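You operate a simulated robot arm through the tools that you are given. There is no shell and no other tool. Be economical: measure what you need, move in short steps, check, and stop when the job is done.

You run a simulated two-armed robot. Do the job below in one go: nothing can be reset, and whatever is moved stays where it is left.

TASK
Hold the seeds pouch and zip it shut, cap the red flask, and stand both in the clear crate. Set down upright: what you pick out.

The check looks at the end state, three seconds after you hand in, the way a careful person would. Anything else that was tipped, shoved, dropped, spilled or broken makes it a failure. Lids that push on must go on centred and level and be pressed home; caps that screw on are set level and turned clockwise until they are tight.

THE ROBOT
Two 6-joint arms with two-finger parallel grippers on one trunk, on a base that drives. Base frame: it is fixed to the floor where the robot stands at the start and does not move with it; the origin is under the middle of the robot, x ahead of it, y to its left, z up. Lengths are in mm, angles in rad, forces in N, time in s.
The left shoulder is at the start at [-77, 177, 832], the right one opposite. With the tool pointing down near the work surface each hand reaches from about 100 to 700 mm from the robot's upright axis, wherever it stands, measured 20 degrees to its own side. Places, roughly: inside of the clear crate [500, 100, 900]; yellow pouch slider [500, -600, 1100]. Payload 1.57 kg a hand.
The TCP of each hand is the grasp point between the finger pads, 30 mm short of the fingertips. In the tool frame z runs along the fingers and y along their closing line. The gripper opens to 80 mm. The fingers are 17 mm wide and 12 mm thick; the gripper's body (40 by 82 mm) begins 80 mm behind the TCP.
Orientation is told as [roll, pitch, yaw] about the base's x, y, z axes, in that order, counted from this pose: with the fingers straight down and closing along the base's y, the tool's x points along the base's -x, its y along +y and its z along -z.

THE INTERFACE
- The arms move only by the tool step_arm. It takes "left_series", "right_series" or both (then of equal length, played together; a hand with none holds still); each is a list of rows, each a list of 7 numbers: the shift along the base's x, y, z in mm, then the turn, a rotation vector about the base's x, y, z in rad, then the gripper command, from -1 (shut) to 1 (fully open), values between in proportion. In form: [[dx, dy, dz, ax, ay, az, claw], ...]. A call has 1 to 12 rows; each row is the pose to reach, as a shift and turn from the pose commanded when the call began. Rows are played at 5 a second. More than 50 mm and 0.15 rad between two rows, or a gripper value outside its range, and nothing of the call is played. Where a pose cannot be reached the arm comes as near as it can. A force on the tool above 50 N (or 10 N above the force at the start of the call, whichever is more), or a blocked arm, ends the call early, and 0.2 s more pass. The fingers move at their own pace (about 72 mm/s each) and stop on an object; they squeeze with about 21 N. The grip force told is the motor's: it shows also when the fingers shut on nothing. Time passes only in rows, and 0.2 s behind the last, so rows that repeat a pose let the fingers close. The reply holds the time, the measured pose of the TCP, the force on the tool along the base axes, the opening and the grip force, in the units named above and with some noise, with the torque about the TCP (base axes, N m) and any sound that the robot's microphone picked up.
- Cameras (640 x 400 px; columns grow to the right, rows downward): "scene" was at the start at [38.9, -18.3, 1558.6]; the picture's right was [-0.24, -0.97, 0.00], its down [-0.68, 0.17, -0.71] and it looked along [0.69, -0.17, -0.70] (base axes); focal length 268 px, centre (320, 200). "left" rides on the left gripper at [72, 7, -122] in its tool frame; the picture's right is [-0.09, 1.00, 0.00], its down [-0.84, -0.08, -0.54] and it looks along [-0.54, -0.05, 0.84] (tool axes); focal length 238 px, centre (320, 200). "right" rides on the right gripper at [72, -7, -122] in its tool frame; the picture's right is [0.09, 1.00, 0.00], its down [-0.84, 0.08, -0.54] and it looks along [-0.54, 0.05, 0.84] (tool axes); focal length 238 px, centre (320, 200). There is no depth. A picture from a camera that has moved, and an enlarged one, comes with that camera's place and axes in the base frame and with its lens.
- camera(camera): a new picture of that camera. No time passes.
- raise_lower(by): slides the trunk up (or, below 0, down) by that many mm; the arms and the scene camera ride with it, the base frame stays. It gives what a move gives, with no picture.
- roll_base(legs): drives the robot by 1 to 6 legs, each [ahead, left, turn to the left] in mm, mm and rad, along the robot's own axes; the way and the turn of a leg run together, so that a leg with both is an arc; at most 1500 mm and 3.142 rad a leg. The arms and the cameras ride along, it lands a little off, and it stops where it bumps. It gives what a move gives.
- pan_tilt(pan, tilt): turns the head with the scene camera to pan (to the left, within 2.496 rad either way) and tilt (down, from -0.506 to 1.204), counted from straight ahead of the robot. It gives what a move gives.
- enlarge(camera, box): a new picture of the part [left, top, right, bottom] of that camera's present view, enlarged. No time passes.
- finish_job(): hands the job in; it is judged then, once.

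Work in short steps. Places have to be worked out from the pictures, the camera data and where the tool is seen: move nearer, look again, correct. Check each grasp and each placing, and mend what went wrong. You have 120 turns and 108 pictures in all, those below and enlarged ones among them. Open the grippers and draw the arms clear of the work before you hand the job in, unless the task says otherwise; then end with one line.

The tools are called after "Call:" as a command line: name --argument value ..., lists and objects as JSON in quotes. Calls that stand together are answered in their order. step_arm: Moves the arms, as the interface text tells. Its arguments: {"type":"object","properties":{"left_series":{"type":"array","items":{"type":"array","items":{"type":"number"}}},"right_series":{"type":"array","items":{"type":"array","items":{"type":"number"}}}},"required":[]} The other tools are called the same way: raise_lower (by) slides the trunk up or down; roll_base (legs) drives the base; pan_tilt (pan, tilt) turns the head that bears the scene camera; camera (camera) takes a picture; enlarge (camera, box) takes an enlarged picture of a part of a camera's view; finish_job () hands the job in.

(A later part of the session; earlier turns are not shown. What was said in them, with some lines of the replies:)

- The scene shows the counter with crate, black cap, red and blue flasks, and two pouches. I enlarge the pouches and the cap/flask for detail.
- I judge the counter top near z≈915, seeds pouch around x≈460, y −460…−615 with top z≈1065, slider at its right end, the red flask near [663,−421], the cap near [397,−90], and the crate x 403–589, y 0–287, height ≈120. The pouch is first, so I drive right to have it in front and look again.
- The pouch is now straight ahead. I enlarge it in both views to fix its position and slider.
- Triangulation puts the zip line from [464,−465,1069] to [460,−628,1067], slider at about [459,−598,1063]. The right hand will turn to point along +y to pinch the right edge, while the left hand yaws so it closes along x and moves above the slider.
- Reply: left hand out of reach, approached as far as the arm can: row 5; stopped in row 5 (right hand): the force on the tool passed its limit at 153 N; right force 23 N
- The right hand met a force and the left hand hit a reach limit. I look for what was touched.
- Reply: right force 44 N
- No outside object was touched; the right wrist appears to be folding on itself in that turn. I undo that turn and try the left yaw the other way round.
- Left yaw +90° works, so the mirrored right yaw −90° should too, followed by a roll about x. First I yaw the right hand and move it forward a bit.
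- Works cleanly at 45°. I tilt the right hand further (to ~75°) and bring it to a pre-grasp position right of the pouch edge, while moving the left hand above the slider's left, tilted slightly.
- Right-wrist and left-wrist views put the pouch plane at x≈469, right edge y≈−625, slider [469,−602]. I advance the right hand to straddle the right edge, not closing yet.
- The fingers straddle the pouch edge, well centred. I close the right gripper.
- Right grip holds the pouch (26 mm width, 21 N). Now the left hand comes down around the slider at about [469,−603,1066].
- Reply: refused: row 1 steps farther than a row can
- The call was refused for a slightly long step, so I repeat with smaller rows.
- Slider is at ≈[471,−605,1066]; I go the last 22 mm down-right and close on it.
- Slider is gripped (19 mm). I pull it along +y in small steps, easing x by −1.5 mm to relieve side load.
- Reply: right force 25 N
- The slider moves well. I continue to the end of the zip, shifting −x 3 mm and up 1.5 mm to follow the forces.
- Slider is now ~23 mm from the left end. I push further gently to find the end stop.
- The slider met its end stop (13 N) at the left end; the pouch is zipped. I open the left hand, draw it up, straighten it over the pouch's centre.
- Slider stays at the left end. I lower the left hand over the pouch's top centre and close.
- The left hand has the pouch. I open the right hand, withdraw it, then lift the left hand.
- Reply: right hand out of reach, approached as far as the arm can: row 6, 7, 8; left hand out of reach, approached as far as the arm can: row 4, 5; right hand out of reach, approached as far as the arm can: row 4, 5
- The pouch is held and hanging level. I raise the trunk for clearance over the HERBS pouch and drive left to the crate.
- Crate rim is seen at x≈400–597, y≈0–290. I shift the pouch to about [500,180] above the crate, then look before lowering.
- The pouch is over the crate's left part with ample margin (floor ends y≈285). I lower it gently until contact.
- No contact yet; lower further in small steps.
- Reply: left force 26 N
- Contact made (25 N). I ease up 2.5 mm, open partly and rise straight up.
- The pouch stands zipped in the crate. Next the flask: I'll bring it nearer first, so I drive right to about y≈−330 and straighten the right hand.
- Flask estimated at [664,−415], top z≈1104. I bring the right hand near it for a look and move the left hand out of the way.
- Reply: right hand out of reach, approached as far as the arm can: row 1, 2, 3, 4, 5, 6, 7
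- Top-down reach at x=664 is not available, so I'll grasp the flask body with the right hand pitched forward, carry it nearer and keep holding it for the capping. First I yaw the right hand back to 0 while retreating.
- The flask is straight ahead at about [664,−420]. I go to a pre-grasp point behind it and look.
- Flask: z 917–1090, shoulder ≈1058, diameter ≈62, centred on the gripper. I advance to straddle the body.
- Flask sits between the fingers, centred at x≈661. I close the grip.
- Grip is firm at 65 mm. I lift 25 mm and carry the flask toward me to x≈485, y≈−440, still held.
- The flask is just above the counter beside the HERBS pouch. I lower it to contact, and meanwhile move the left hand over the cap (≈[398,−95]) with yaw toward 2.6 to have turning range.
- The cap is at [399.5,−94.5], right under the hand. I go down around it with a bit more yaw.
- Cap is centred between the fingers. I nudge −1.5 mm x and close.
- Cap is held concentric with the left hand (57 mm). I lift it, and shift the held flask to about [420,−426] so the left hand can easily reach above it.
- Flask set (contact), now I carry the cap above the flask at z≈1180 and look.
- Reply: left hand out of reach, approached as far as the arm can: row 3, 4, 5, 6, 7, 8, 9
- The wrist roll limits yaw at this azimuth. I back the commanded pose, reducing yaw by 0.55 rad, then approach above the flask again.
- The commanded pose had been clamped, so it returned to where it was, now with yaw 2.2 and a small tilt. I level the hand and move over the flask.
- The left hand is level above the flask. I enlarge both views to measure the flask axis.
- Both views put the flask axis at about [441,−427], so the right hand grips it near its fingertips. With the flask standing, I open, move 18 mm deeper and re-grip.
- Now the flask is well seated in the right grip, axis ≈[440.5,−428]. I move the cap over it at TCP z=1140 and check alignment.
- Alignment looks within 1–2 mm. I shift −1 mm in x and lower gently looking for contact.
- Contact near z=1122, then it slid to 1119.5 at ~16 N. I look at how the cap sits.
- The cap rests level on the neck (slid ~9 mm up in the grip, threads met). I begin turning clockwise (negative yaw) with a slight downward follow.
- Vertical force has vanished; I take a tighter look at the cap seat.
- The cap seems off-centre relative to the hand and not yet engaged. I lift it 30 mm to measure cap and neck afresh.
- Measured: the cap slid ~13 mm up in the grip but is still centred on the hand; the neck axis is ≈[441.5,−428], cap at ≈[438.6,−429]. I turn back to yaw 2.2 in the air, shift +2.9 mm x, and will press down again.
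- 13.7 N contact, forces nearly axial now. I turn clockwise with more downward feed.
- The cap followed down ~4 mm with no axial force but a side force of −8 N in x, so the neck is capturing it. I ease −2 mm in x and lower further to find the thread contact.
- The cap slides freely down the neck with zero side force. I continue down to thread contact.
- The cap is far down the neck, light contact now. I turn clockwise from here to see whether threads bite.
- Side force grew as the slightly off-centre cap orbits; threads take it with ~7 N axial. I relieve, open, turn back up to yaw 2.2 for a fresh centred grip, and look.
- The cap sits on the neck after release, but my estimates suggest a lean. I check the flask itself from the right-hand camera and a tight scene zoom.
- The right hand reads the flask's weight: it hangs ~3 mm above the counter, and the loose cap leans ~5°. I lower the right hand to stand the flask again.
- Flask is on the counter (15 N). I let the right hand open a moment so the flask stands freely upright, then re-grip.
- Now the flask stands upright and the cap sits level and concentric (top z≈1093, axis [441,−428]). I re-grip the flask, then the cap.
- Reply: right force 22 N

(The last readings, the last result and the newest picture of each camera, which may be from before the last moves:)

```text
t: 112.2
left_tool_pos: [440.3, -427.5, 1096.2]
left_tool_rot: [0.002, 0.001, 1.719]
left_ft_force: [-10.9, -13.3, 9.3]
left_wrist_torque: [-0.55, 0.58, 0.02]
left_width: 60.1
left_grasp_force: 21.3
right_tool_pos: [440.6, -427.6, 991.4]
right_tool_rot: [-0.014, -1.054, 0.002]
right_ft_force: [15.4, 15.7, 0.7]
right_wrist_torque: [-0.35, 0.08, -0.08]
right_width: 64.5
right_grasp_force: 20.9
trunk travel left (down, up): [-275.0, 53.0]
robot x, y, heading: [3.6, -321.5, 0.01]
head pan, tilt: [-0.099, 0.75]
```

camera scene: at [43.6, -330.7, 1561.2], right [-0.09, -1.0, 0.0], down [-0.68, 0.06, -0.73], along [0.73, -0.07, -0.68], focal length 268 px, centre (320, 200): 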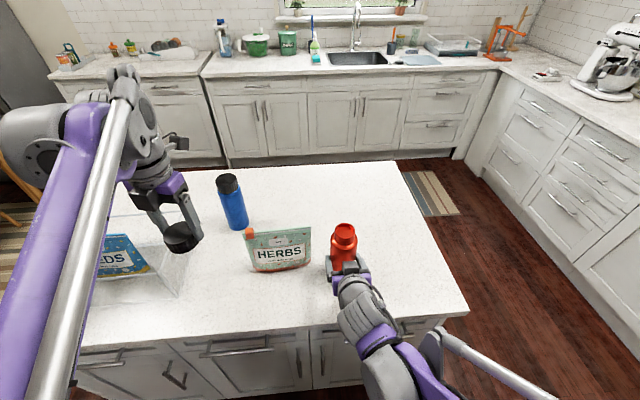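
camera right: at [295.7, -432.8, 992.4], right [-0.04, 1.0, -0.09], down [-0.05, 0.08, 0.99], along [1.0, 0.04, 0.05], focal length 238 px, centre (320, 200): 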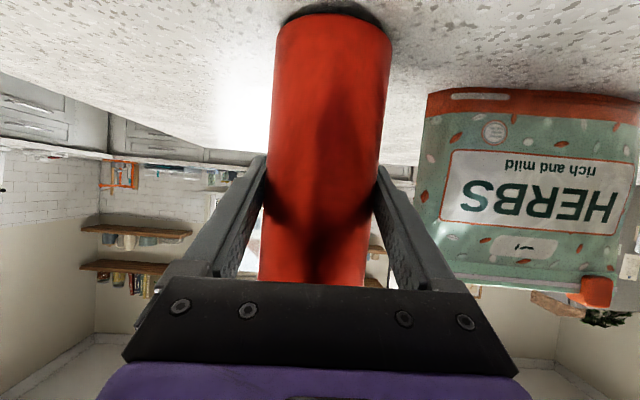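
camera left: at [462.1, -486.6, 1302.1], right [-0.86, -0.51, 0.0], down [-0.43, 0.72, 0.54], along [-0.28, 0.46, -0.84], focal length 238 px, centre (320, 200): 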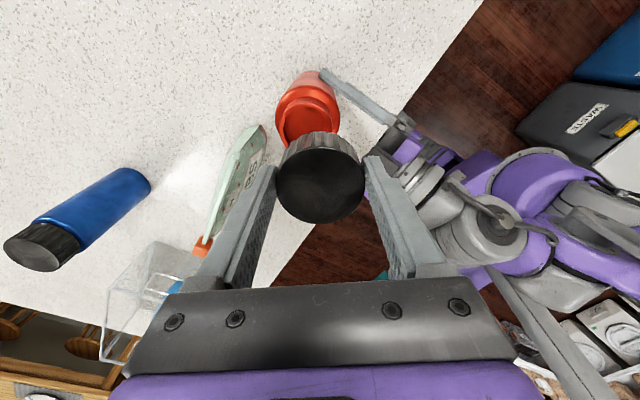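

Width reads 60 mm, so the fingertips also pinch the flask's shoulder. I open, rise 6 mm, shift (−1.2,−1.2), turn back, and close again.

Call:
step_arm --left_series '[[0, 0, 0, 0, 0, 0, 0], [0, 0, 0, 0, 0, 0, 0.6], [-0.6, -0.6, 4, 0, 0, 0.13, 0.6], [-1.2, -1.2, 7.5, 0, 0, 0.26, 0.6], [-1.2, -1.2, 7.5, 0, 0, 0.39, 0.6], [-1.2, -1.2, 7.5, 0, 0, 0.52, 0.6], [-1.2, -1.2, 7.5, 0, 0, 0.52, 0.2], [-1.2, -1.2, 7.5, 0, 0, 0.52, -1], [-1.2, -1.2, 7.5, 0, 0, 0.52, -1]]'

Call:
enlarge --camera "left" --box '[220, 70, 420, 230]'

```text
t: 114.2
left_tool_pos: [440.3, -428.5, 1102.5]
left_tool_rot: [0.0, 0.0, 2.244]
left_ft_force: [7.4, 4.1, 0.9]
left_wrist_torque: [0.1, -0.23, -0.08]
left_width: 58.4
left_grasp_force: 21.1
right_tool_pos: [441.8, -429.1, 990.2]
right_tool_rot: [-0.011, -1.049, 0.0]
right_ft_force: [-8.4, -5.2, -0.9]
right_wrist_torque: [0.43, -0.5, -0.01]
right_width: 64.2
right_grasp_force: 21.2
trunk travel left (down, up): [-275.0, 53.0]
robot x, y, heading: [2.5, -327.0, 0.009]
head pan, tilt: [-0.099, 0.75]
```

```text
2.50 times, centred on (320, 150) of left
camera zoom: at [481.7, -490.2, 1225.3], right [-0.84, -0.55, 0.0], down [-0.46, 0.7, 0.54], along [-0.3, 0.45, -0.84], focal length 596 px, centre (320, 325)
```

zoom: 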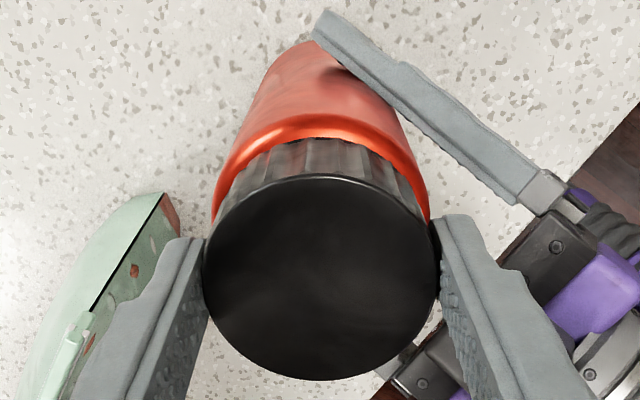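

Good concentric grip (58 mm). I turn clockwise a long stroke with slight downward feed.

Call:
step_arm --left_series '[[0.4, 0.2, -0.5, 0, 0, -0.14, -1], [0.4, 0.2, -1, 0, 0, -0.28, -1], [0.4, 0.2, -1, 0, 0, -0.42, -1], [0.4, 0.2, -1.2, 0, 0, -0.56, -1], [0.4, 0.2, -1.2, 0, 0, -0.7, -1], [0.4, 0.2, -1.4, 0, 0, -0.84, -1], [0.4, 0.2, -1.4, 0, 0, -0.98, -1], [0.4, 0.2, -1.6, 0, 0, -1.12, -1], [0.4, 0.2, -1.6, 0, 0, -1.26, -1], [0.4, 0.2, -1.8, 0, 0, -1.4, -1]]'

Call:
step_arm --left_series '[[0, 0, 0, 0, 0, -0.14, -1], [0, 0, -0.2, 0, 0, -0.28, -1], [0, 0, -0.2, 0, 0, -0.42, -1], [0, 0, -0.4, 0, 0, -0.56, -1], [0, 0, -0.4, 0, 0, -0.7, -1], [0, 0, -0.6, 0, 0, -0.84, -1], [0, 0, -0.6, 0, 0, -0.98, -1], [0, 0, -0.8, 0, 0, -1.12, -1], [0, 0, -0.8, 0, 0, -1.26, -1]]'

Call:
enlarge --camera "left" --box '[220, 70, 420, 230]'

```text
t: 116.4
left_tool_pos: [441.7, -429.8, 1100.7]
left_tool_rot: [0.001, 0.001, 0.84]
left_ft_force: [-11.4, -4.8, 3.4]
left_wrist_torque: [-0.34, 0.58, 0.03]
left_width: 55.9
left_grasp_force: 20.9
right_tool_pos: [441.4, -429.7, 991.8]
right_tool_rot: [-0.013, -1.054, 0.003]
right_ft_force: [13.7, 5.2, 0.1]
right_wrist_torque: [-0.04, 0.28, -0.05]
right_width: 64.1
right_grasp_force: 21.1
trunk travel left (down, up): [-275.0, 53.0]
robot x, y, heading: [1.3, -325.1, 0.01]
head pan, tilt: [-0.099, 0.75]
```

```text
t: 118.4
left_tool_pos: [440.6, -428.6, 1100.4]
left_tool_rot: [0.003, -0.002, -0.42]
left_ft_force: [-5.4, 3.2, 7.4]
left_wrist_torque: [-0.24, 0.04, 0.04]
left_width: 56.1
left_grasp_force: 21.0
right_tool_pos: [439.9, -429.2, 990.8]
right_tool_rot: [-0.014, -1.052, 0.0]
right_ft_force: [10.2, -2.3, 6.5]
right_wrist_torque: [0.53, -0.28, 0.03]
right_width: 64.2
right_grasp_force: 21.4
trunk travel left (down, up): [-275.0, 53.0]
robot x, y, heading: [2.1, -323.1, 0.013]
head pan, tilt: [-0.099, 0.75]
```

```text
2.50 times, centred on (320, 150) of left
camera zoom: at [379.6, -394.6, 1222.3], right [0.49, 0.87, 0.0], down [0.73, -0.41, 0.54], along [0.47, -0.26, -0.84], focal length 596 px, centre (320, 325)
```

zoom: 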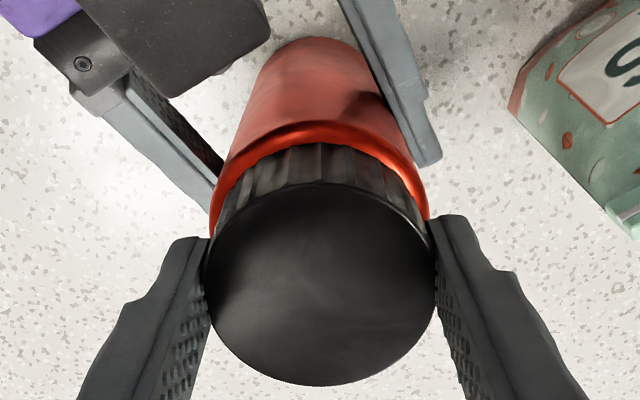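

No tightening torque yet, so more strokes are needed. I open, return to yaw ≈2.24, and re-grip.

Call:
step_arm --left_series '[[0, 0, 0.5, 0, 0, 0, 0], [0, 0, 0.5, 0, 0, 0, 0.8], [0, 0, 2, 0, 0, 0.14, 0.8], [0, 0, 2, 0, 0, 0.28, 0.8], [0, 0, 2, 0, 0, 0.42, 0.8], [0, 0, 2, 0, 0, 0.56, 0.8], [0, 0, 2, 0, 0, 0.7, 0.8], [0, 0, 2, 0, 0, 0.84, 0.8], [0, 0, 2, 0, 0, 0.98, 0.8], [0, 0, 2, 0, 0, 1.12, 0.8], [0, 0, 2, 0, 0, 1.26, 0.8], [0, 0, 2, 0, 0, 1.4, 0.8]]'

Call:
step_arm --left_series '[[0, 0, 0, 0, 0, 0.14, 0.8], [0, 0, 0, 0, 0, 0.28, 0.8], [0, 0, 0, 0, 0, 0.42, 0.8], [0, 0, 0, 0, 0, 0.56, 0.8], [0, 0, 0, 0, 0, 0.7, 0.8], [0, 0, 0, 0, 0, 0.84, 0.8], [0, 0, 0, 0, 0, 0.98, 0.8], [0, 0, 0, 0, 0, 1.12, 0.8], [0, 0, 0, 0, 0, 1.26, 0.8], [0, 0, 0, 0, 0, 1.26, 0.2], [0, 0, 0, 0, 0, 1.26, -1], [0, 0, 0, 0, 0, 1.26, -1]]'

Call:
enlarge --camera "left" --box '[220, 70, 420, 230]'

```text
t: 121.0
left_tool_pos: [440.9, -429.4, 1102.8]
left_tool_rot: [0.001, 0.001, 0.986]
left_ft_force: [0.7, -0.7, 0.4]
left_wrist_torque: [0.02, 0.03, 0.0]
left_width: 71.8
left_grasp_force: 0.1
right_tool_pos: [440.5, -429.5, 989.6]
right_tool_rot: [-0.012, -1.051, -0.002]
right_ft_force: [0.0, 0.1, -0.1]
right_wrist_torque: [-0.01, -0.01, -0.02]
right_width: 64.2
right_grasp_force: 20.4
trunk travel left (down, up): [-275.0, 53.0]
robot x, y, heading: [2.3, -321.9, 0.014]
head pan, tilt: [-0.099, 0.75]
```

```text
t: 123.6
left_tool_pos: [442.9, -428.7, 1101.2]
left_tool_rot: [0.0, -0.001, 2.243]
left_ft_force: [7.6, 5.8, 0.4]
left_wrist_torque: [0.14, -0.37, 0.01]
left_width: 59.9
left_grasp_force: 21.2
right_tool_pos: [440.7, -430.3, 989.5]
right_tool_rot: [-0.012, -1.051, 0.001]
right_ft_force: [-7.1, -5.2, -0.1]
right_wrist_torque: [0.49, -0.51, -0.02]
right_width: 64.2
right_grasp_force: 20.7
trunk travel left (down, up): [-275.0, 53.0]
robot x, y, heading: [-3.0, -322.5, 0.01]
head pan, tilt: [-0.099, 0.75]
```

```text
2.50 times, centred on (320, 150) of left
camera zoom: at [482.6, -490.3, 1223.7], right [-0.84, -0.55, 0.0], down [-0.46, 0.7, 0.54], along [-0.3, 0.45, -0.84], focal length 596 px, centre (320, 325)
```

zoom: 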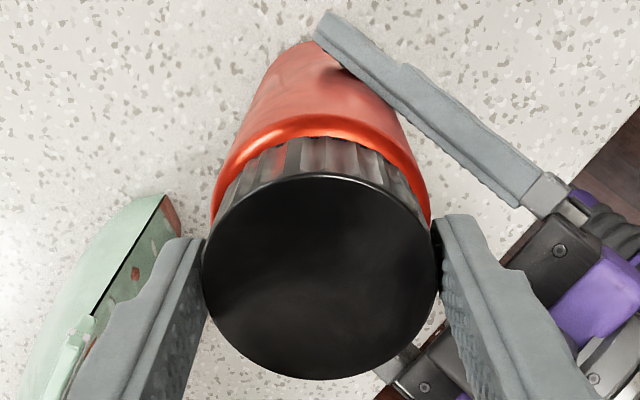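

The grip width (60 vs 56 when settled) suggests the cap rocks loosely. I compare with the blue flask's tight cap to know the seated position.

Call:
enlarge --camera "scene" --box '[205, 165, 265, 235]'

Call:
enlarge --camera "scene" --box '[330, 200, 394, 260]'

```text
5.71 times, centred on (235, 200) of scene
camera zoom: at [43.7, -330.7, 1561.1], right [-0.09, -1.0, 0.0], down [-0.68, 0.06, -0.73], along [0.73, -0.07, -0.68], focal length 1530 px, centre (806, 200)
```

zoom: 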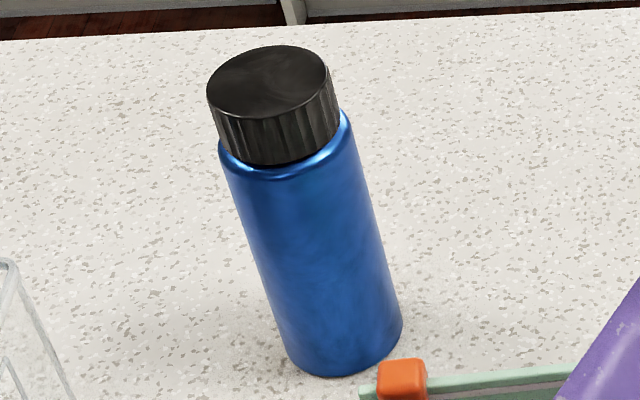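

```text
6.67 times, centred on (362, 230) of scene
camera zoom: at [43.7, -330.7, 1561.1], right [-0.09, -1.0, 0.0], down [-0.68, 0.06, -0.73], along [0.73, -0.07, -0.68], focal length 1785 px, centre (40, 0)
```

zoom: 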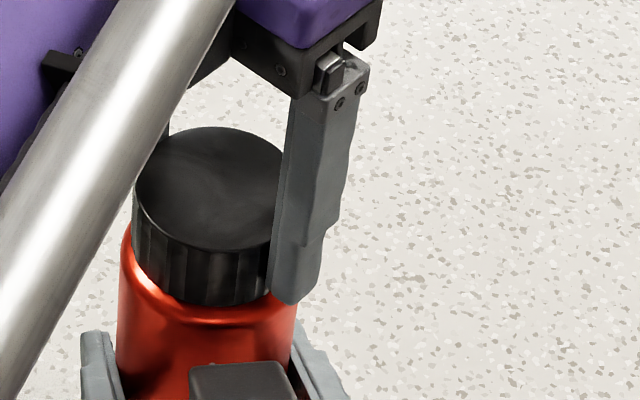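

The blue flask's tight cap shows about the same gap to its shoulder, so the red cap is nearly home; it needs the tightening turn under light pressure. I turn with more downward feed.

Call:
step_arm --left_series '[[0.7, 0.5, -1, 0, 0, 0, -1], [0.7, 0.5, -2, 0, 0, 0, -1], [0.7, 0.5, -2.5, 0, 0, -0.14, -1], [0.7, 0.5, -2.8, 0, 0, -0.28, -1], [0.7, 0.5, -3, 0, 0, -0.42, -1], [0.7, 0.5, -3.2, 0, 0, -0.56, -1], [0.7, 0.5, -3.4, 0, 0, -0.7, -1]]'

Call:
step_arm --left_series '[[0, 0, -0.2, 0, 0, -0.14, -1], [0, 0, -0.4, 0, 0, -0.28, -1], [0, 0, -0.6, 0, 0, -0.42, -1], [0, 0, -0.8, 0, 0, -0.56, -1], [0, 0, -1, 0, 0, -0.7, -1]]'

Call:
step_arm --left_series '[[0, 0, -0.2, 0, 0, -0.14, -1], [0, 0, -0.4, 0, 0, -0.28, -1], [0, 0, -0.6, 0, 0, -0.42, -1], [0, 0, -0.8, 0, 0, -0.56, -1], [0, 0, -1, 0, 0, -0.7, -1], [0, 0, -1, 0, 0, -0.84, -1], [0, 0, -1, 0, 0, -0.98, -1], [0, 0, -1, 0, 0, -1.12, -1]]'

```text
t: 125.2
left_tool_pos: [441.8, -428.8, 1099.0]
left_tool_rot: [0.004, 0.001, 1.539]
left_ft_force: [-0.8, -0.9, 0.4]
left_wrist_torque: [-0.07, 0.04, 0.82]
left_width: 56.4
left_grasp_force: 21.2
right_tool_pos: [440.1, -429.3, 990.3]
right_tool_rot: [-0.013, -1.053, 0.002]
right_ft_force: [0.9, 0.8, 0.2]
right_wrist_torque: [0.05, 0.03, -0.82]
right_width: 65.0
right_grasp_force: 20.6
trunk travel left (down, up): [-275.0, 53.0]
robot x, y, heading: [1.3, -320.8, 0.01]
head pan, tilt: [-0.099, 0.75]
```

```text
t: 126.4
left_tool_pos: [441.4, -427.6, 1098.1]
left_tool_rot: [0.001, 0.001, 0.838]
left_ft_force: [-2.4, -0.4, 6.1]
left_wrist_torque: [-0.08, 0.13, 0.42]
left_width: 57.0
left_grasp_force: 20.8
right_tool_pos: [439.8, -429.1, 990.6]
right_tool_rot: [-0.013, -1.05, 0.002]
right_ft_force: [1.0, 3.2, -1.3]
right_wrist_torque: [0.34, -0.05, -0.32]
right_width: 65.7
right_grasp_force: 20.8
trunk travel left (down, up): [-275.0, 53.0]
robot x, y, heading: [3.7, -320.2, 0.013]
head pan, tilt: [-0.099, 0.75]
```

```text
t: 128.2
left_tool_pos: [442.0, -428.5, 1097.3]
left_tool_rot: [-0.001, -0.001, -0.28]
left_ft_force: [-4.1, -4.2, 7.5]
left_wrist_torque: [-0.13, 0.15, 0.99]
left_width: 57.1
left_grasp_force: 20.7
right_tool_pos: [439.6, -427.8, 991.1]
right_tool_rot: [-0.012, -1.05, 0.002]
right_ft_force: [3.3, 7.9, -0.5]
right_wrist_torque: [0.05, 0.04, -0.8]
right_width: 64.8
right_grasp_force: 21.3
trunk travel left (down, up): [-275.0, 53.0]
robot x, y, heading: [-0.0, -325.8, 0.011]
head pan, tilt: [-0.099, 0.75]
```

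Torque about z rose to ~0.8–1.0 N·m on both hands — the threads are biting. I re-grip and make another stroke to confirm it is tight.

Call:
step_arm --left_series '[[0, 0, 0.5, 0, 0, 0, 0], [0, 0, 0.5, 0, 0, 0, 0.8], [0, 0, 2, 0, 0, 0.14, 0.8], [0, 0, 2, 0, 0, 0.28, 0.8], [0, 0, 2, 0, 0, 0.42, 0.8], [0, 0, 2, 0, 0, 0.56, 0.8], [0, 0, 2, 0, 0, 0.7, 0.8], [0, 0, 2, 0, 0, 0.84, 0.8], [0, 0, 2, 0, 0, 0.98, 0.8], [0, 0, 2, 0, 0, 1.12, 0.8], [0, 0, 2, 0, 0, 1.26, 0.8], [0, 0, 2, 0, 0, 1.4, 0.8]]'

Call:
enlarge --camera "left" --box '[220, 70, 420, 230]'

Call:
step_arm --left_series '[[0, 0, 0, 0, 0, 0.14, 0.8], [0, 0, 0, 0, 0, 0.28, 0.8], [0, 0, 0, 0, 0, 0.42, 0.8], [0, 0, 0, 0, 0, 0.56, 0.8], [0, 0, 0, 0, 0, 0.7, 0.8], [0, 0, 0, 0, 0, 0.84, 0.8], [0, 0, 0, 0, 0, 0.98, 0.8], [0, 0, 0, 0, 0, 1.12, 0.8], [0, 0, 0, 0, 0, 1.12, 0.2], [0, 0, 0, 0, 0, 1.12, -1], [0, 0, 0, 0, 0, 1.12, -1]]'

Call:
enlarge --camera "left" --box '[220, 70, 420, 230]'

```text
t: 130.8
left_tool_pos: [441.8, -428.9, 1098.5]
left_tool_rot: [0.002, 0.0, 1.125]
left_ft_force: [-0.1, -0.1, 0.0]
left_wrist_torque: [0.02, -0.01, -0.03]
left_width: 72.0
left_grasp_force: 0.0
right_tool_pos: [440.3, -428.2, 990.2]
right_tool_rot: [-0.013, -1.05, 0.001]
right_ft_force: [-1.0, -0.1, 4.6]
right_wrist_torque: [-0.06, -0.14, 0.02]
right_width: 64.6
right_grasp_force: 21.0
trunk travel left (down, up): [-275.0, 53.0]
robot x, y, heading: [0.5, -324.7, 0.009]
head pan, tilt: [-0.099, 0.75]
```

```text
2.50 times, centred on (320, 150) of left
camera zoom: at [405.8, -491.7, 1221.2], right [-0.86, 0.51, 0.0], down [0.43, 0.72, 0.54], along [0.28, 0.47, -0.84], focal length 596 px, centre (320, 325)
```

zoom: 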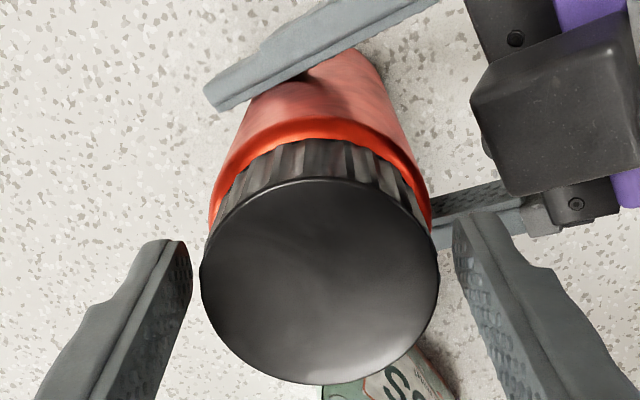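

```text
t: 133.2
left_tool_pos: [441.9, -429.1, 1099.7]
left_tool_rot: [0.001, -0.001, 2.243]
left_ft_force: [-1.0, -1.9, 0.4]
left_wrist_torque: [-0.09, 0.07, 0.04]
left_width: 56.0
left_grasp_force: 20.5
right_tool_pos: [440.8, -427.6, 990.8]
right_tool_rot: [-0.012, -1.051, 0.001]
right_ft_force: [2.1, 2.1, 2.3]
right_wrist_torque: [-0.1, 0.09, -0.08]
right_width: 64.5
right_grasp_force: 21.0
trunk travel left (down, up): [-275.0, 53.0]
robot x, y, heading: [1.5, -323.3, 0.014]
head pan, tilt: [-0.099, 0.75]
```

```text
2.50 times, centred on (320, 150) of left
camera zoom: at [482.5, -490.3, 1221.4], right [-0.84, -0.55, 0.0], down [-0.46, 0.7, 0.54], along [-0.3, 0.45, -0.84], focal length 596 px, centre (320, 325)
```

zoom: 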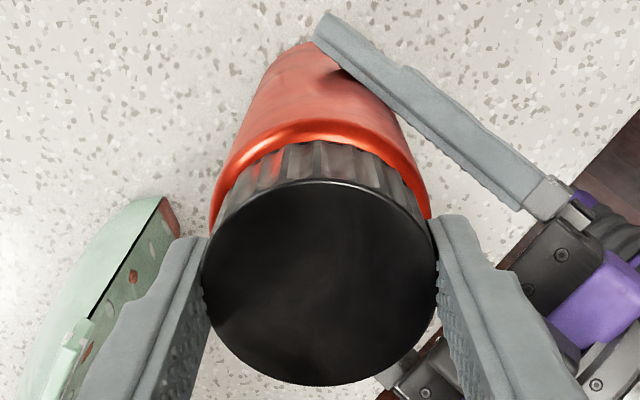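

Now the re-grip gives 56 mm with no side load: the cap is level and threaded. One more tightening stroke.

Call:
step_arm --left_series '[[0, 0, 0, 0, 0, -0.13, -1], [0, 0, 0, 0, 0, -0.26, -1], [0, 0, 0, 0, 0, -0.39, -1]]'

Call:
step_arm --left_series '[[0, 0, 0, 0, 0, -0.14, -1], [0, 0, 0, 0, 0, -0.28, -1], [0, 0, 0, 0, 0, -0.42, -1], [0, 0, 0, 0, 0, -0.56, -1], [0, 0, 0, 0, 0, -0.7, -1], [0, 0, 0, 0, 0, -0.84, -1], [0, 0, 0, 0, 0, -0.98, -1]]'

```text
t: 134.0
left_tool_pos: [442.1, -428.8, 1098.5]
left_tool_rot: [0.002, -0.001, 1.846]
left_ft_force: [-3.1, -1.9, 0.3]
left_wrist_torque: [-0.33, 0.27, 0.38]
left_width: 57.4
left_grasp_force: 20.1
right_tool_pos: [440.3, -427.9, 990.3]
right_tool_rot: [-0.012, -1.052, 0.001]
right_ft_force: [2.3, 3.9, -0.5]
right_wrist_torque: [0.23, 0.0, -0.33]
right_width: 65.5
right_grasp_force: 21.1
trunk travel left (down, up): [-275.0, 53.0]
robot x, y, heading: [-2.0, -322.7, 0.008]
head pan, tilt: [-0.099, 0.75]
```

```text
t: 135.6
left_tool_pos: [442.8, -427.9, 1099.4]
left_tool_rot: [0.002, 0.0, 0.869]
left_ft_force: [-1.8, -0.7, 3.7]
left_wrist_torque: [-0.16, 0.19, 0.26]
left_width: 57.3
left_grasp_force: 21.1
right_tool_pos: [440.0, -428.9, 989.8]
right_tool_rot: [-0.012, -1.05, 0.002]
right_ft_force: [0.5, 3.0, 1.1]
right_wrist_torque: [0.34, -0.13, -0.16]
right_width: 65.2
right_grasp_force: 21.5
trunk travel left (down, up): [-275.0, 53.0]
robot x, y, heading: [-2.2, -322.6, 0.008]
head pan, tilt: [-0.099, 0.75]
```

Torque stays clearly above the free-running value (0.03), with the grip slipping. I use the remaining range of this stroke for a final tightening check.

Call:
step_arm --left_series '[[0, 0, 0, 0, 0, -0.14, -1], [0, 0, 0, 0, 0, -0.28, -1], [0, 0, 0, 0, 0, -0.42, -1]]'

Call:
step_arm --left_series '[[0, 0, 0, 0, 0, -0.14, -1], [0, 0, 0, 0, 0, -0.28, -1], [0, 0, 0, 0, 0, -0.42, -1], [0, 0, 0, 0, 0, -0.56, -1], [0, 0, 0, 0, 0, -0.7, -1]]'

Call:
enlarge --camera "scene" --box '[330, 200, 394, 260]'

```text
t: 136.4
left_tool_pos: [442.0, -427.9, 1098.9]
left_tool_rot: [0.003, -0.002, 0.451]
left_ft_force: [-2.6, -2.6, 2.1]
left_wrist_torque: [-0.39, 0.22, 0.42]
left_width: 57.1
left_grasp_force: 21.1
right_tool_pos: [441.0, -428.9, 990.7]
right_tool_rot: [-0.011, -1.049, 0.001]
right_ft_force: [2.3, 5.0, -0.5]
right_wrist_torque: [0.35, -0.09, -0.33]
right_width: 65.3
right_grasp_force: 21.3
trunk travel left (down, up): [-275.0, 53.0]
robot x, y, heading: [4.6, -321.6, 0.006]
head pan, tilt: [-0.099, 0.75]
```

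```text
t: 137.6
left_tool_pos: [441.8, -427.9, 1099.6]
left_tool_rot: [0.002, 0.001, -0.248]
left_ft_force: [-4.0, -4.0, 1.5]
left_wrist_torque: [-0.47, 0.39, 0.8]
left_width: 57.2
left_grasp_force: 20.4
right_tool_pos: [440.4, -429.9, 990.3]
right_tool_rot: [-0.013, -1.052, 0.001]
right_ft_force: [3.0, 5.0, -2.6]
right_wrist_torque: [0.17, -0.04, -0.74]
right_width: 65.4
right_grasp_force: 21.2
trunk travel left (down, up): [-275.0, 53.0]
robot x, y, heading: [3.4, -323.0, 0.007]
head pan, tilt: [-0.099, 0.75]
```

```text
6.67 times, centred on (362, 230) of scene
camera zoom: at [43.5, -330.4, 1561.1], right [-0.09, -1.0, 0.0], down [-0.68, 0.06, -0.73], along [0.73, -0.07, -0.68], focal length 1785 px, centre (40, 0)
```

zoom: 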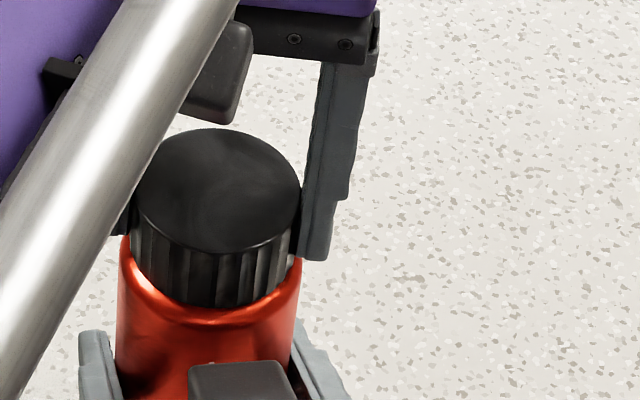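

The cap is level and snug and the torque now makes the grip slip (0.8 N·m), so it is tight. I release the flask with the right hand and draw it back, keeping the left grip on the cap.

Call:
step_arm --right_series '[[0, 0, 0, 0, 0, 0, 0], [0, 0, 0, 0, 0, 0, 0.8], [0, 0, 0, 0, 0, 0, 1], [-26, 0, 15, 0, 0, 0, 1], [-52, 0, 30, 0, 0, 0, 1], [-78, 0, 45, 0, 0, 0, 1], [-104, 0, 60, 0, 0, 0, 1], [-110, -40, 65, 0, 0, 0, 1], [-110, -80, 75, 0, 0, 0, 1], [-110, -120, 90, 0, 0, 0, 1]]'

Call:
step_arm --left_series '[[0, 0, 8, 0, 0, 0, -1], [0, 0, 18, 0, 0, 0, -1], [0, 0, 30, 0, 0, 0, -1]]'

Call:
camera --camera "scene"

```text
t: 139.8
left_tool_pos: [441.5, -427.5, 1100.1]
left_tool_rot: [0.002, 0.0, -0.248]
left_ft_force: [-0.9, 0.4, 1.0]
left_wrist_torque: [-0.06, -0.01, 0.0]
left_width: 57.2
left_grasp_force: 21.1
right_tool_pos: [331.4, -548.4, 1077.9]
right_tool_rot: [-0.011, -1.052, 0.001]
right_ft_force: [-0.3, 1.0, -0.7]
right_wrist_torque: [-0.06, 0.01, -0.03]
right_width: 79.9
right_grasp_force: 0.1
trunk travel left (down, up): [-275.0, 53.0]
robot x, y, heading: [-0.9, -325.0, 0.01]
head pan, tilt: [-0.099, 0.75]
```

```text
t: 140.6
left_tool_pos: [440.5, -428.3, 1128.7]
left_tool_rot: [0.001, 0.0, -0.249]
left_ft_force: [0.2, -0.2, -3.0]
left_wrist_torque: [0.0, 0.02, 0.01]
left_width: 57.0
left_grasp_force: 21.3
right_tool_pos: [331.6, -547.8, 1077.7]
right_tool_rot: [-0.014, -1.05, 0.0]
right_ft_force: [0.2, -0.3, 0.3]
right_wrist_torque: [0.0, 0.0, 0.01]
right_width: 80.2
right_grasp_force: 0.1
trunk travel left (down, up): [-275.0, 53.0]
robot x, y, heading: [5.7, -322.1, 0.007]
head pan, tilt: [-0.099, 0.75]
```

```text
12 pictures are left
camera scene: at [43.7, -330.6, 1561.1], right [-0.09, -1.0, 0.0], down [-0.68, 0.06, -0.73], along [0.73, -0.07, -0.68], focal length 268 px, centre (320, 200)
```

scene: 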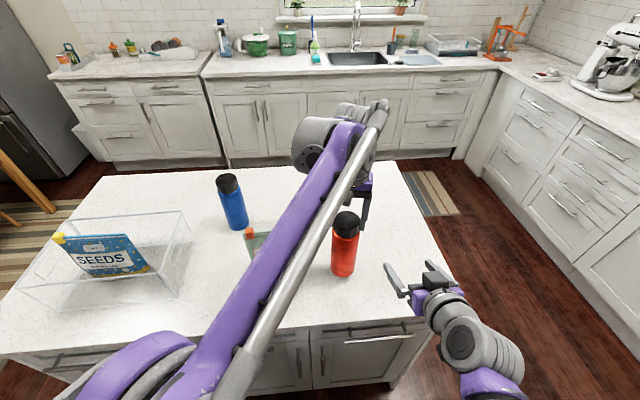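

The flask hangs from its cap, held firmly. I pull it toward me and up clear of everything, also raising the right hand.

Call:
step_arm --left_series '[[-8, 0, 15, 0, 0, 0.08, -1], [-18, 0, 32, 0, 0, 0.16, -1], [-28, 0, 50, 0, 0, 0.24, -1], [-38, 0, 68, 0, 0, 0.32, -1], [-48, 0, 85, 0, 0, 0.4, -1], [-56, 0, 100, 0, 0, 0.48, -1], [-62, 0, 113, 0, 0, 0.54, -1], [-66, 0, 122, 0, 0, 0.6, -1]]' --right_series '[[0, 0, 20, 0, 0, 0, 1], [0, 0, 40, 0, 0, 0, 1], [0, 0, 60, 0, 0, 0, 1], [0, 0, 80, 0, 0, 0, 1], [0, 0, 100, 0, 0, 0, 1], [0, 0, 120, 0, 0, 0, 1], [0, 0, 140, 0, 0, 0, 1], [0, 0, 150, 0, 0, 0, 1]]'

Call:
raise_lower --by 50

Call:
roll_base --legs '[[0, 370, 0]]'

Call:
pan_tilt --pan 0.0 --tilt 0.85

Call:
camera --camera "scene"

Call:
camera --camera "left"

```text
t: 142.4
left_tool_pos: [375.2, -428.7, 1251.4]
left_tool_rot: [0.002, -0.001, 0.354]
left_ft_force: [1.4, 0.9, -3.3]
left_wrist_torque: [-0.01, 0.01, -0.04]
left_width: 57.1
left_grasp_force: 21.3
right_tool_pos: [330.8, -547.7, 1229.8]
right_tool_rot: [-0.013, -1.051, 0.001]
right_ft_force: [-0.3, -0.1, -0.4]
right_wrist_torque: [-0.03, 0.03, 0.0]
right_width: 80.1
right_grasp_force: 0.1
trunk travel left (down, up): [-275.0, 53.0]
robot x, y, heading: [0.7, -325.5, 0.011]
head pan, tilt: [-0.099, 0.75]
```

```text
t: 143.4
left_tool_pos: [376.4, -427.8, 1301.1]
left_tool_rot: [0.001, 0.002, 0.351]
left_ft_force: [-0.3, 1.1, -2.6]
left_wrist_torque: [0.0, -0.01, -0.02]
left_width: 57.1
left_grasp_force: 20.8
right_tool_pos: [330.2, -549.3, 1279.1]
right_tool_rot: [-0.013, -1.051, 0.001]
right_ft_force: [-0.2, 0.1, 0.3]
right_wrist_torque: [-0.01, -0.03, 0.0]
right_width: 80.0
right_grasp_force: 0.0
trunk travel left (down, up): [-325.0, 3.0]
robot x, y, heading: [1.4, -317.7, 0.001]
head pan, tilt: [-0.099, 0.75]
```

```text
t: 147.2
left_tool_pos: [372.0, -54.8, 1301.1]
left_tool_rot: [0.002, 0.0, 0.36]
left_ft_force: [-0.1, -0.6, -3.4]
left_wrist_torque: [0.0, 0.02, 0.0]
left_width: 57.0
left_grasp_force: 21.2
right_tool_pos: [328.0, -175.9, 1278.7]
right_tool_rot: [-0.011, -1.052, 0.01]
right_ft_force: [0.2, 0.0, 0.3]
right_wrist_torque: [-0.02, 0.02, -0.01]
right_width: 79.9
right_grasp_force: 0.0
trunk travel left (down, up): [-325.0, 3.0]
robot x, y, heading: [-6.0, 49.5, 0.023]
head pan, tilt: [-0.099, 0.75]
```

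```text
t: 147.8
left_tool_pos: [371.3, -54.3, 1300.3]
left_tool_rot: [0.001, -0.001, 0.361]
left_ft_force: [0.2, -0.9, -3.9]
left_wrist_torque: [0.02, 0.0, 0.03]
left_width: 56.8
left_grasp_force: 21.0
right_tool_pos: [327.2, -176.0, 1279.8]
right_tool_rot: [-0.012, -1.05, 0.012]
right_ft_force: [1.3, -0.1, 0.4]
right_wrist_torque: [0.0, -0.01, 0.0]
right_width: 80.1
right_grasp_force: 0.0
trunk travel left (down, up): [-325.0, 3.0]
robot x, y, heading: [-10.1, 45.4, 0.022]
head pan, tilt: [0.0, 0.85]
```

```text
11 pictures are left
camera scene: at [31.4, 48.2, 1606.1], right [0.02, -1.0, 0.0], down [-0.75, -0.01, -0.66], along [0.66, 0.01, -0.75], focal length 268 px, centre (320, 200)
```

scene: 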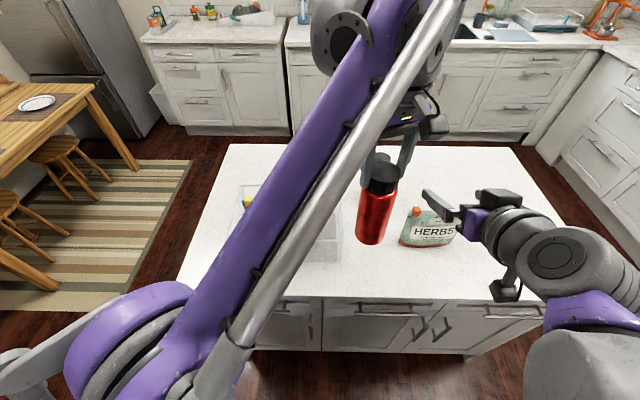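

```text
10 pictures are left
camera left: at [303.3, -75.1, 1423.1], right [-0.27, 0.96, 0.0], down [0.81, 0.22, 0.54], along [0.52, 0.15, -0.84], focal length 238 px, centre (320, 200)
```

left: 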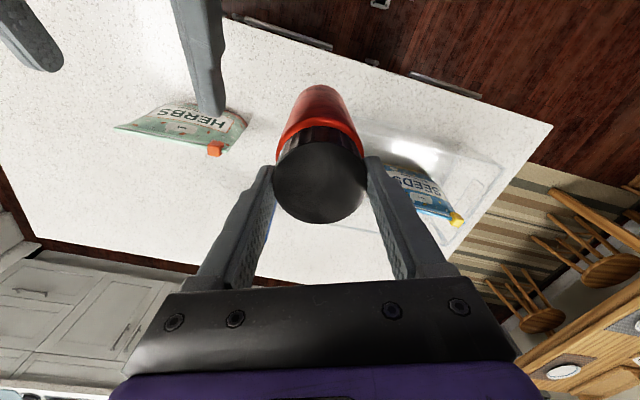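

The flask hangs straight. I move it above the free right part of the crate, target [468,46], bottom still ~35 mm above the rim.

Call:
step_arm --left_series '[[10, 15, -8, 0, 0, 0, -1], [24, 30, -16, 0, 0, 0, -1], [38, 45, -24, 0, 0, 0, -1], [52, 60, -32, 0, 0, 0, -1], [66, 74, -40, 0, 0, 0, -1], [80, 87, -45, 0, 0, 0, -1], [97, 100, -45, 0, 0, 0, -1], [97, 100, -45, 0, 0, 0, -1]]'

Call:
camera --camera "left"

Call:
enlarge --camera "scene" --box '[220, 140, 420, 280]'

```text
t: 149.6
left_tool_pos: [469.1, 46.6, 1254.1]
left_tool_rot: [0.002, -0.001, 0.362]
left_ft_force: [-0.3, 0.1, -2.8]
left_wrist_torque: [0.02, -0.04, 0.02]
left_width: 56.8
left_grasp_force: 20.8
right_tool_pos: [327.7, -174.8, 1280.3]
right_tool_rot: [-0.012, -1.052, 0.011]
right_ft_force: [-0.4, 0.3, 0.0]
right_wrist_torque: [-0.02, -0.01, 0.0]
right_width: 79.9
right_grasp_force: 0.2
trunk travel left (down, up): [-325.0, 3.0]
robot x, y, heading: [-3.3, 44.8, 0.018]
head pan, tilt: [0.0, 0.85]
```

```text
9 pictures are left
camera left: at [400.4, 25.7, 1377.6], right [-0.27, 0.96, 0.0], down [0.81, 0.22, 0.54], along [0.52, 0.15, -0.84], focal length 238 px, centre (320, 200)
```

left: 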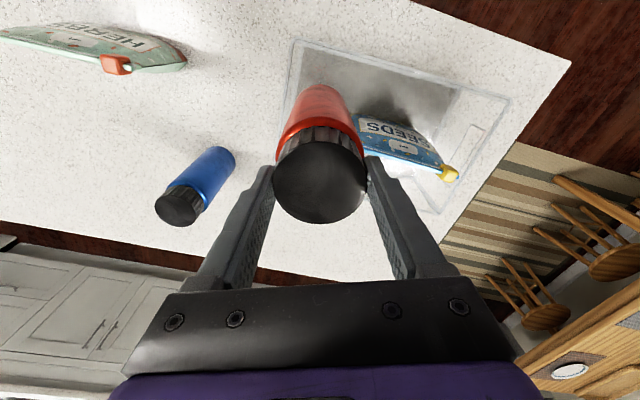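

```text
2.86 times, centred on (320, 210) of scene
camera zoom: at [31.0, 47.9, 1606.1], right [0.02, -1.0, 0.0], down [-0.75, -0.01, -0.66], along [0.66, 0.01, -0.75], focal length 765 px, centre (320, 171)
```

zoom: 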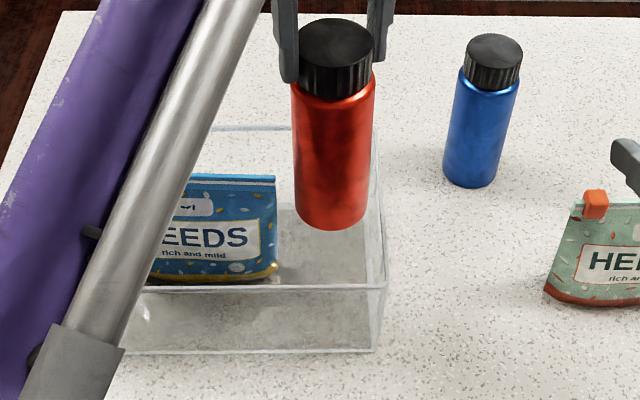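

Position is good: flask y 13–79 between wall (~0) and pouch (~97). I lower into the crate.

Call:
step_arm --left_series '[[0, 0, -30, 0, 0, 0, -1], [0, 0, -60, 0, 0, 0, -1], [0, 0, -90, 0, 0, 0, -1], [0, 0, -115, 0, 0, 0, -1], [0, 0, -132, 0, 0, 0, -1], [0, 0, -140, 0, 0, 0, -1], [0, 0, -144, 0, 0, 0, -1]]'

Call:
step_arm --left_series '[[0, 0, -1.5, 0, 0, 0, -1], [0, 0, -3, 0, 0, 0, -1]]'

```text
t: 151.2
left_tool_pos: [468.9, 45.6, 1111.9]
left_tool_rot: [0.0, 0.001, 0.361]
left_ft_force: [0.2, 0.0, -2.9]
left_wrist_torque: [0.0, 0.02, 0.0]
left_width: 56.9
left_grasp_force: 21.1
right_tool_pos: [327.1, -175.2, 1279.2]
right_tool_rot: [-0.012, -1.05, 0.01]
right_ft_force: [1.2, 0.1, -0.5]
right_wrist_torque: [0.0, 0.01, -0.01]
right_width: 79.9
right_grasp_force: 0.1
trunk travel left (down, up): [-325.0, 3.0]
robot x, y, heading: [-4.2, 49.0, 0.021]
head pan, tilt: [0.0, 0.85]
```

```text
t: 151.8
left_tool_pos: [469.3, 45.4, 1107.8]
left_tool_rot: [0.002, 0.0, 0.361]
left_ft_force: [-0.3, -0.5, -3.4]
left_wrist_torque: [0.03, -0.04, -0.03]
left_width: 56.7
left_grasp_force: 21.0
right_tool_pos: [326.8, -175.5, 1280.1]
right_tool_rot: [-0.013, -1.051, 0.012]
right_ft_force: [0.4, 0.6, 0.5]
right_wrist_torque: [0.01, 0.01, -0.01]
right_width: 80.0
right_grasp_force: 0.0
trunk travel left (down, up): [-325.0, 3.0]
robot x, y, heading: [-5.1, 44.5, 0.021]
head pan, tilt: [0.0, 0.85]
```

Not touching yet; a few more millimetres.

Call:
step_arm --left_series '[[0, 0, -1, 0, 0, 0, -1], [0, 0, -2, 0, 0, 0, -1]]'

Call:
step_arm --left_series '[[0, 0, -0.7, 0, 0, 0, -1], [0, 0, -1.4, 0, 0, 0, -1]]'

```text
t: 152.4
left_tool_pos: [466.8, 46.2, 1106.9]
left_tool_rot: [0.003, 0.001, 0.363]
left_ft_force: [0.8, 0.6, -3.3]
left_wrist_torque: [-0.01, 0.0, 0.0]
left_width: 56.6
left_grasp_force: 21.3
right_tool_pos: [327.2, -174.3, 1280.1]
right_tool_rot: [-0.014, -1.051, 0.011]
right_ft_force: [0.8, 0.1, 0.0]
right_wrist_torque: [0.0, -0.01, 0.0]
right_width: 80.3
right_grasp_force: 0.1
trunk travel left (down, up): [-325.0, 3.0]
robot x, y, heading: [-4.4, 44.2, 0.021]
head pan, tilt: [0.0, 0.85]
```

```text
t: 153.0
left_tool_pos: [468.3, 45.4, 1105.9]
left_tool_rot: [0.002, 0.002, 0.364]
left_ft_force: [0.5, -0.4, 0.2]
left_wrist_torque: [-0.02, -0.09, -0.04]
left_width: 56.7
left_grasp_force: 21.1
right_tool_pos: [327.0, -176.1, 1279.9]
right_tool_rot: [-0.012, -1.051, 0.012]
right_ft_force: [0.1, -0.6, -0.9]
right_wrist_torque: [0.01, 0.02, 0.01]
right_width: 80.0
right_grasp_force: 0.1
trunk travel left (down, up): [-325.0, 3.0]
robot x, y, heading: [-4.9, 43.9, 0.022]
head pan, tilt: [0.0, 0.85]
```

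The weight is off the hand: the flask is touching the floor. I go 1 mm more, open, and rise straight up.

Call:
step_arm --left_series '[[0, 0, -0.8, 0, 0, 0, -1], [0, 0, -0.8, 0, 0, 0, 0.45], [0, 0, -0.8, 0, 0, 0, 0.65], [0, 0, -0.8, 0, 0, 0, 0.7], [0, 0, 15, 0, 0, 0, 0.7], [0, 0, 40, 0, 0, 0, 0.7], [0, 0, 75, 0, 0, 0, 0.7], [0, 0, 115, 0, 0, 0, 0.7], [0, 0, 140, 0, 0, 0, 0.7]]'

Call:
camera --camera "left"

Call:
enlarge --camera "scene" --box '[220, 140, 420, 280]'

```text
t: 155.0
left_tool_pos: [467.9, 45.7, 1248.4]
left_tool_rot: [0.003, 0.002, 0.361]
left_ft_force: [-0.5, -0.2, -0.6]
left_wrist_torque: [-0.02, 0.0, -0.01]
left_width: 67.8
left_grasp_force: 0.1
right_tool_pos: [327.9, -174.1, 1280.8]
right_tool_rot: [-0.012, -1.05, 0.011]
right_ft_force: [-0.1, 0.3, 0.4]
right_wrist_torque: [-0.01, -0.01, -0.02]
right_width: 80.3
right_grasp_force: 0.1
trunk travel left (down, up): [-325.0, 3.0]
robot x, y, heading: [-8.4, 47.3, 0.027]
head pan, tilt: [0.0, 0.85]
```

```text
7 pictures are left
camera left: at [398.6, 24.2, 1370.4], right [-0.27, 0.96, 0.0], down [0.81, 0.22, 0.54], along [0.52, 0.15, -0.84], focal length 238 px, centre (320, 200)
```

left: 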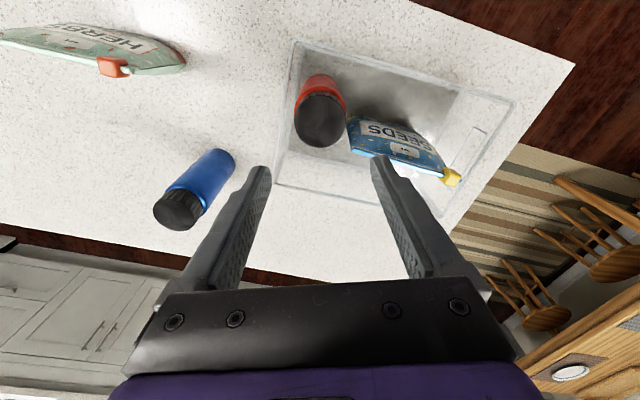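

```text
2.86 times, centred on (320, 210) of scene
camera zoom: at [31.3, 48.1, 1606.1], right [0.02, -1.0, 0.0], down [-0.75, -0.02, -0.66], along [0.66, 0.01, -0.75], focal length 765 px, centre (320, 171)
```

zoom: 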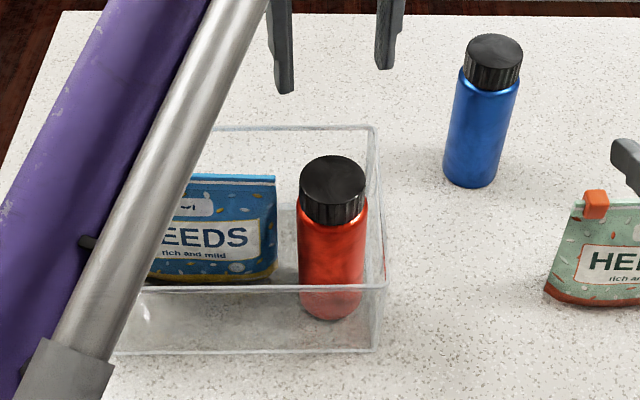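

Both stand in the crate. I draw the left arm away and take a close look at cap and pouch slider.

Call:
step_arm --left_series '[[-25, 20, 15, 0, 0, 0, 0.7], [-50, 45, 30, 0, 0, 0, 0.7], [-80, 75, 40, 0, 0, 0, 0.7], [-110, 105, 40, 0, 0, 0, 0.7], [-140, 135, 40, 0, 0, 0, 0.7], [-160, 165, 40, 0, 0, 0, 0.7], [-170, 195, 40, 0, 0, 0, 0.7]]'

Call:
enlarge --camera "scene" --box '[300, 180, 360, 240]'

Call:
camera --camera "scene"

```text
t: 156.6
left_tool_pos: [297.0, 239.7, 1286.1]
left_tool_rot: [0.0, 0.0, 0.361]
left_ft_force: [1.4, -0.2, 0.3]
left_wrist_torque: [0.01, 0.04, 0.0]
left_width: 68.3
left_grasp_force: 0.1
right_tool_pos: [326.0, -175.3, 1281.2]
right_tool_rot: [-0.012, -1.049, 0.01]
right_ft_force: [-0.9, -0.3, 0.1]
right_wrist_torque: [0.02, 0.04, -0.02]
right_width: 80.1
right_grasp_force: 0.1
trunk travel left (down, up): [-325.0, 3.0]
robot x, y, heading: [-4.7, 46.2, 0.016]
head pan, tilt: [0.0, 0.85]
```

```text
6.67 times, centred on (330, 210) of scene
camera zoom: at [31.0, 48.6, 1606.1], right [0.02, -1.0, 0.0], down [-0.75, -0.02, -0.66], along [0.66, 0.01, -0.75], focal length 1785 px, centre (253, 133)
```

zoom: 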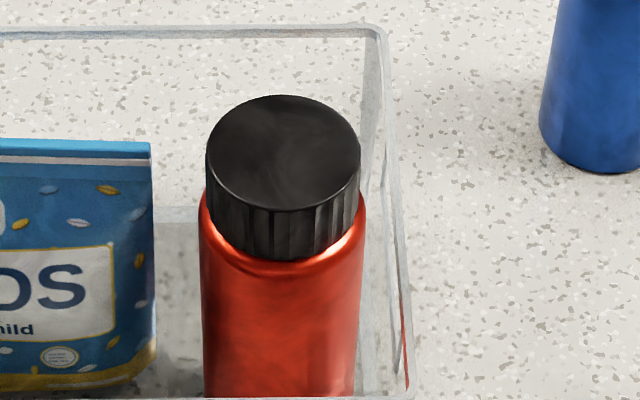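

```text
4 pictures are left
camera scene: at [31.0, 48.6, 1606.1], right [0.02, -1.0, 0.0], down [-0.75, -0.02, -0.66], along [0.66, 0.01, -0.75], focal length 268 px, centre (320, 200)
```

scene: 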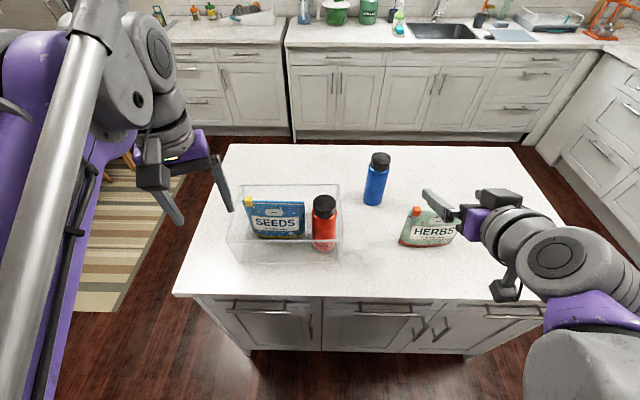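

The cap sits level and flush. One last check of the pouch's slider.

Call:
enlarge --camera "scene" --box '[230, 180, 320, 250]'

```text
5.71 times, centred on (275, 215) of scene
camera zoom: at [31.0, 48.6, 1606.1], right [0.02, -1.0, 0.0], down [-0.75, -0.02, -0.66], along [0.66, 0.01, -0.75], focal length 1530 px, centre (577, 114)
```

zoom: 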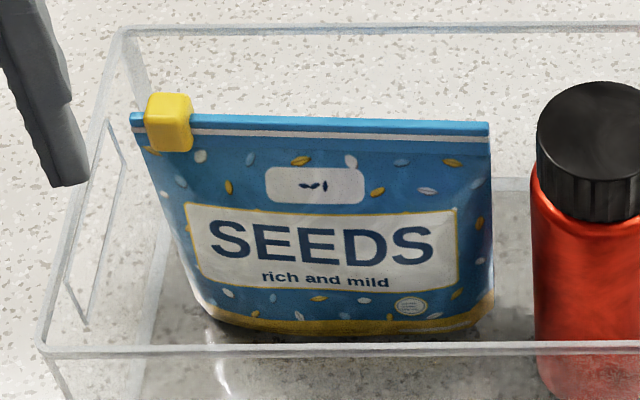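

The slider is at the far end, both items stand upright, and both grippers are open and clear, so I hand in.

Call:
finish_job

```text
The job is handed in.
```

The seeds pouch is zipped shut and the red flask's cap is screwed on level until the grip slipped on it. Both stand upright in the clear crate, and I saw nothing else on the counter tipped or shoved.
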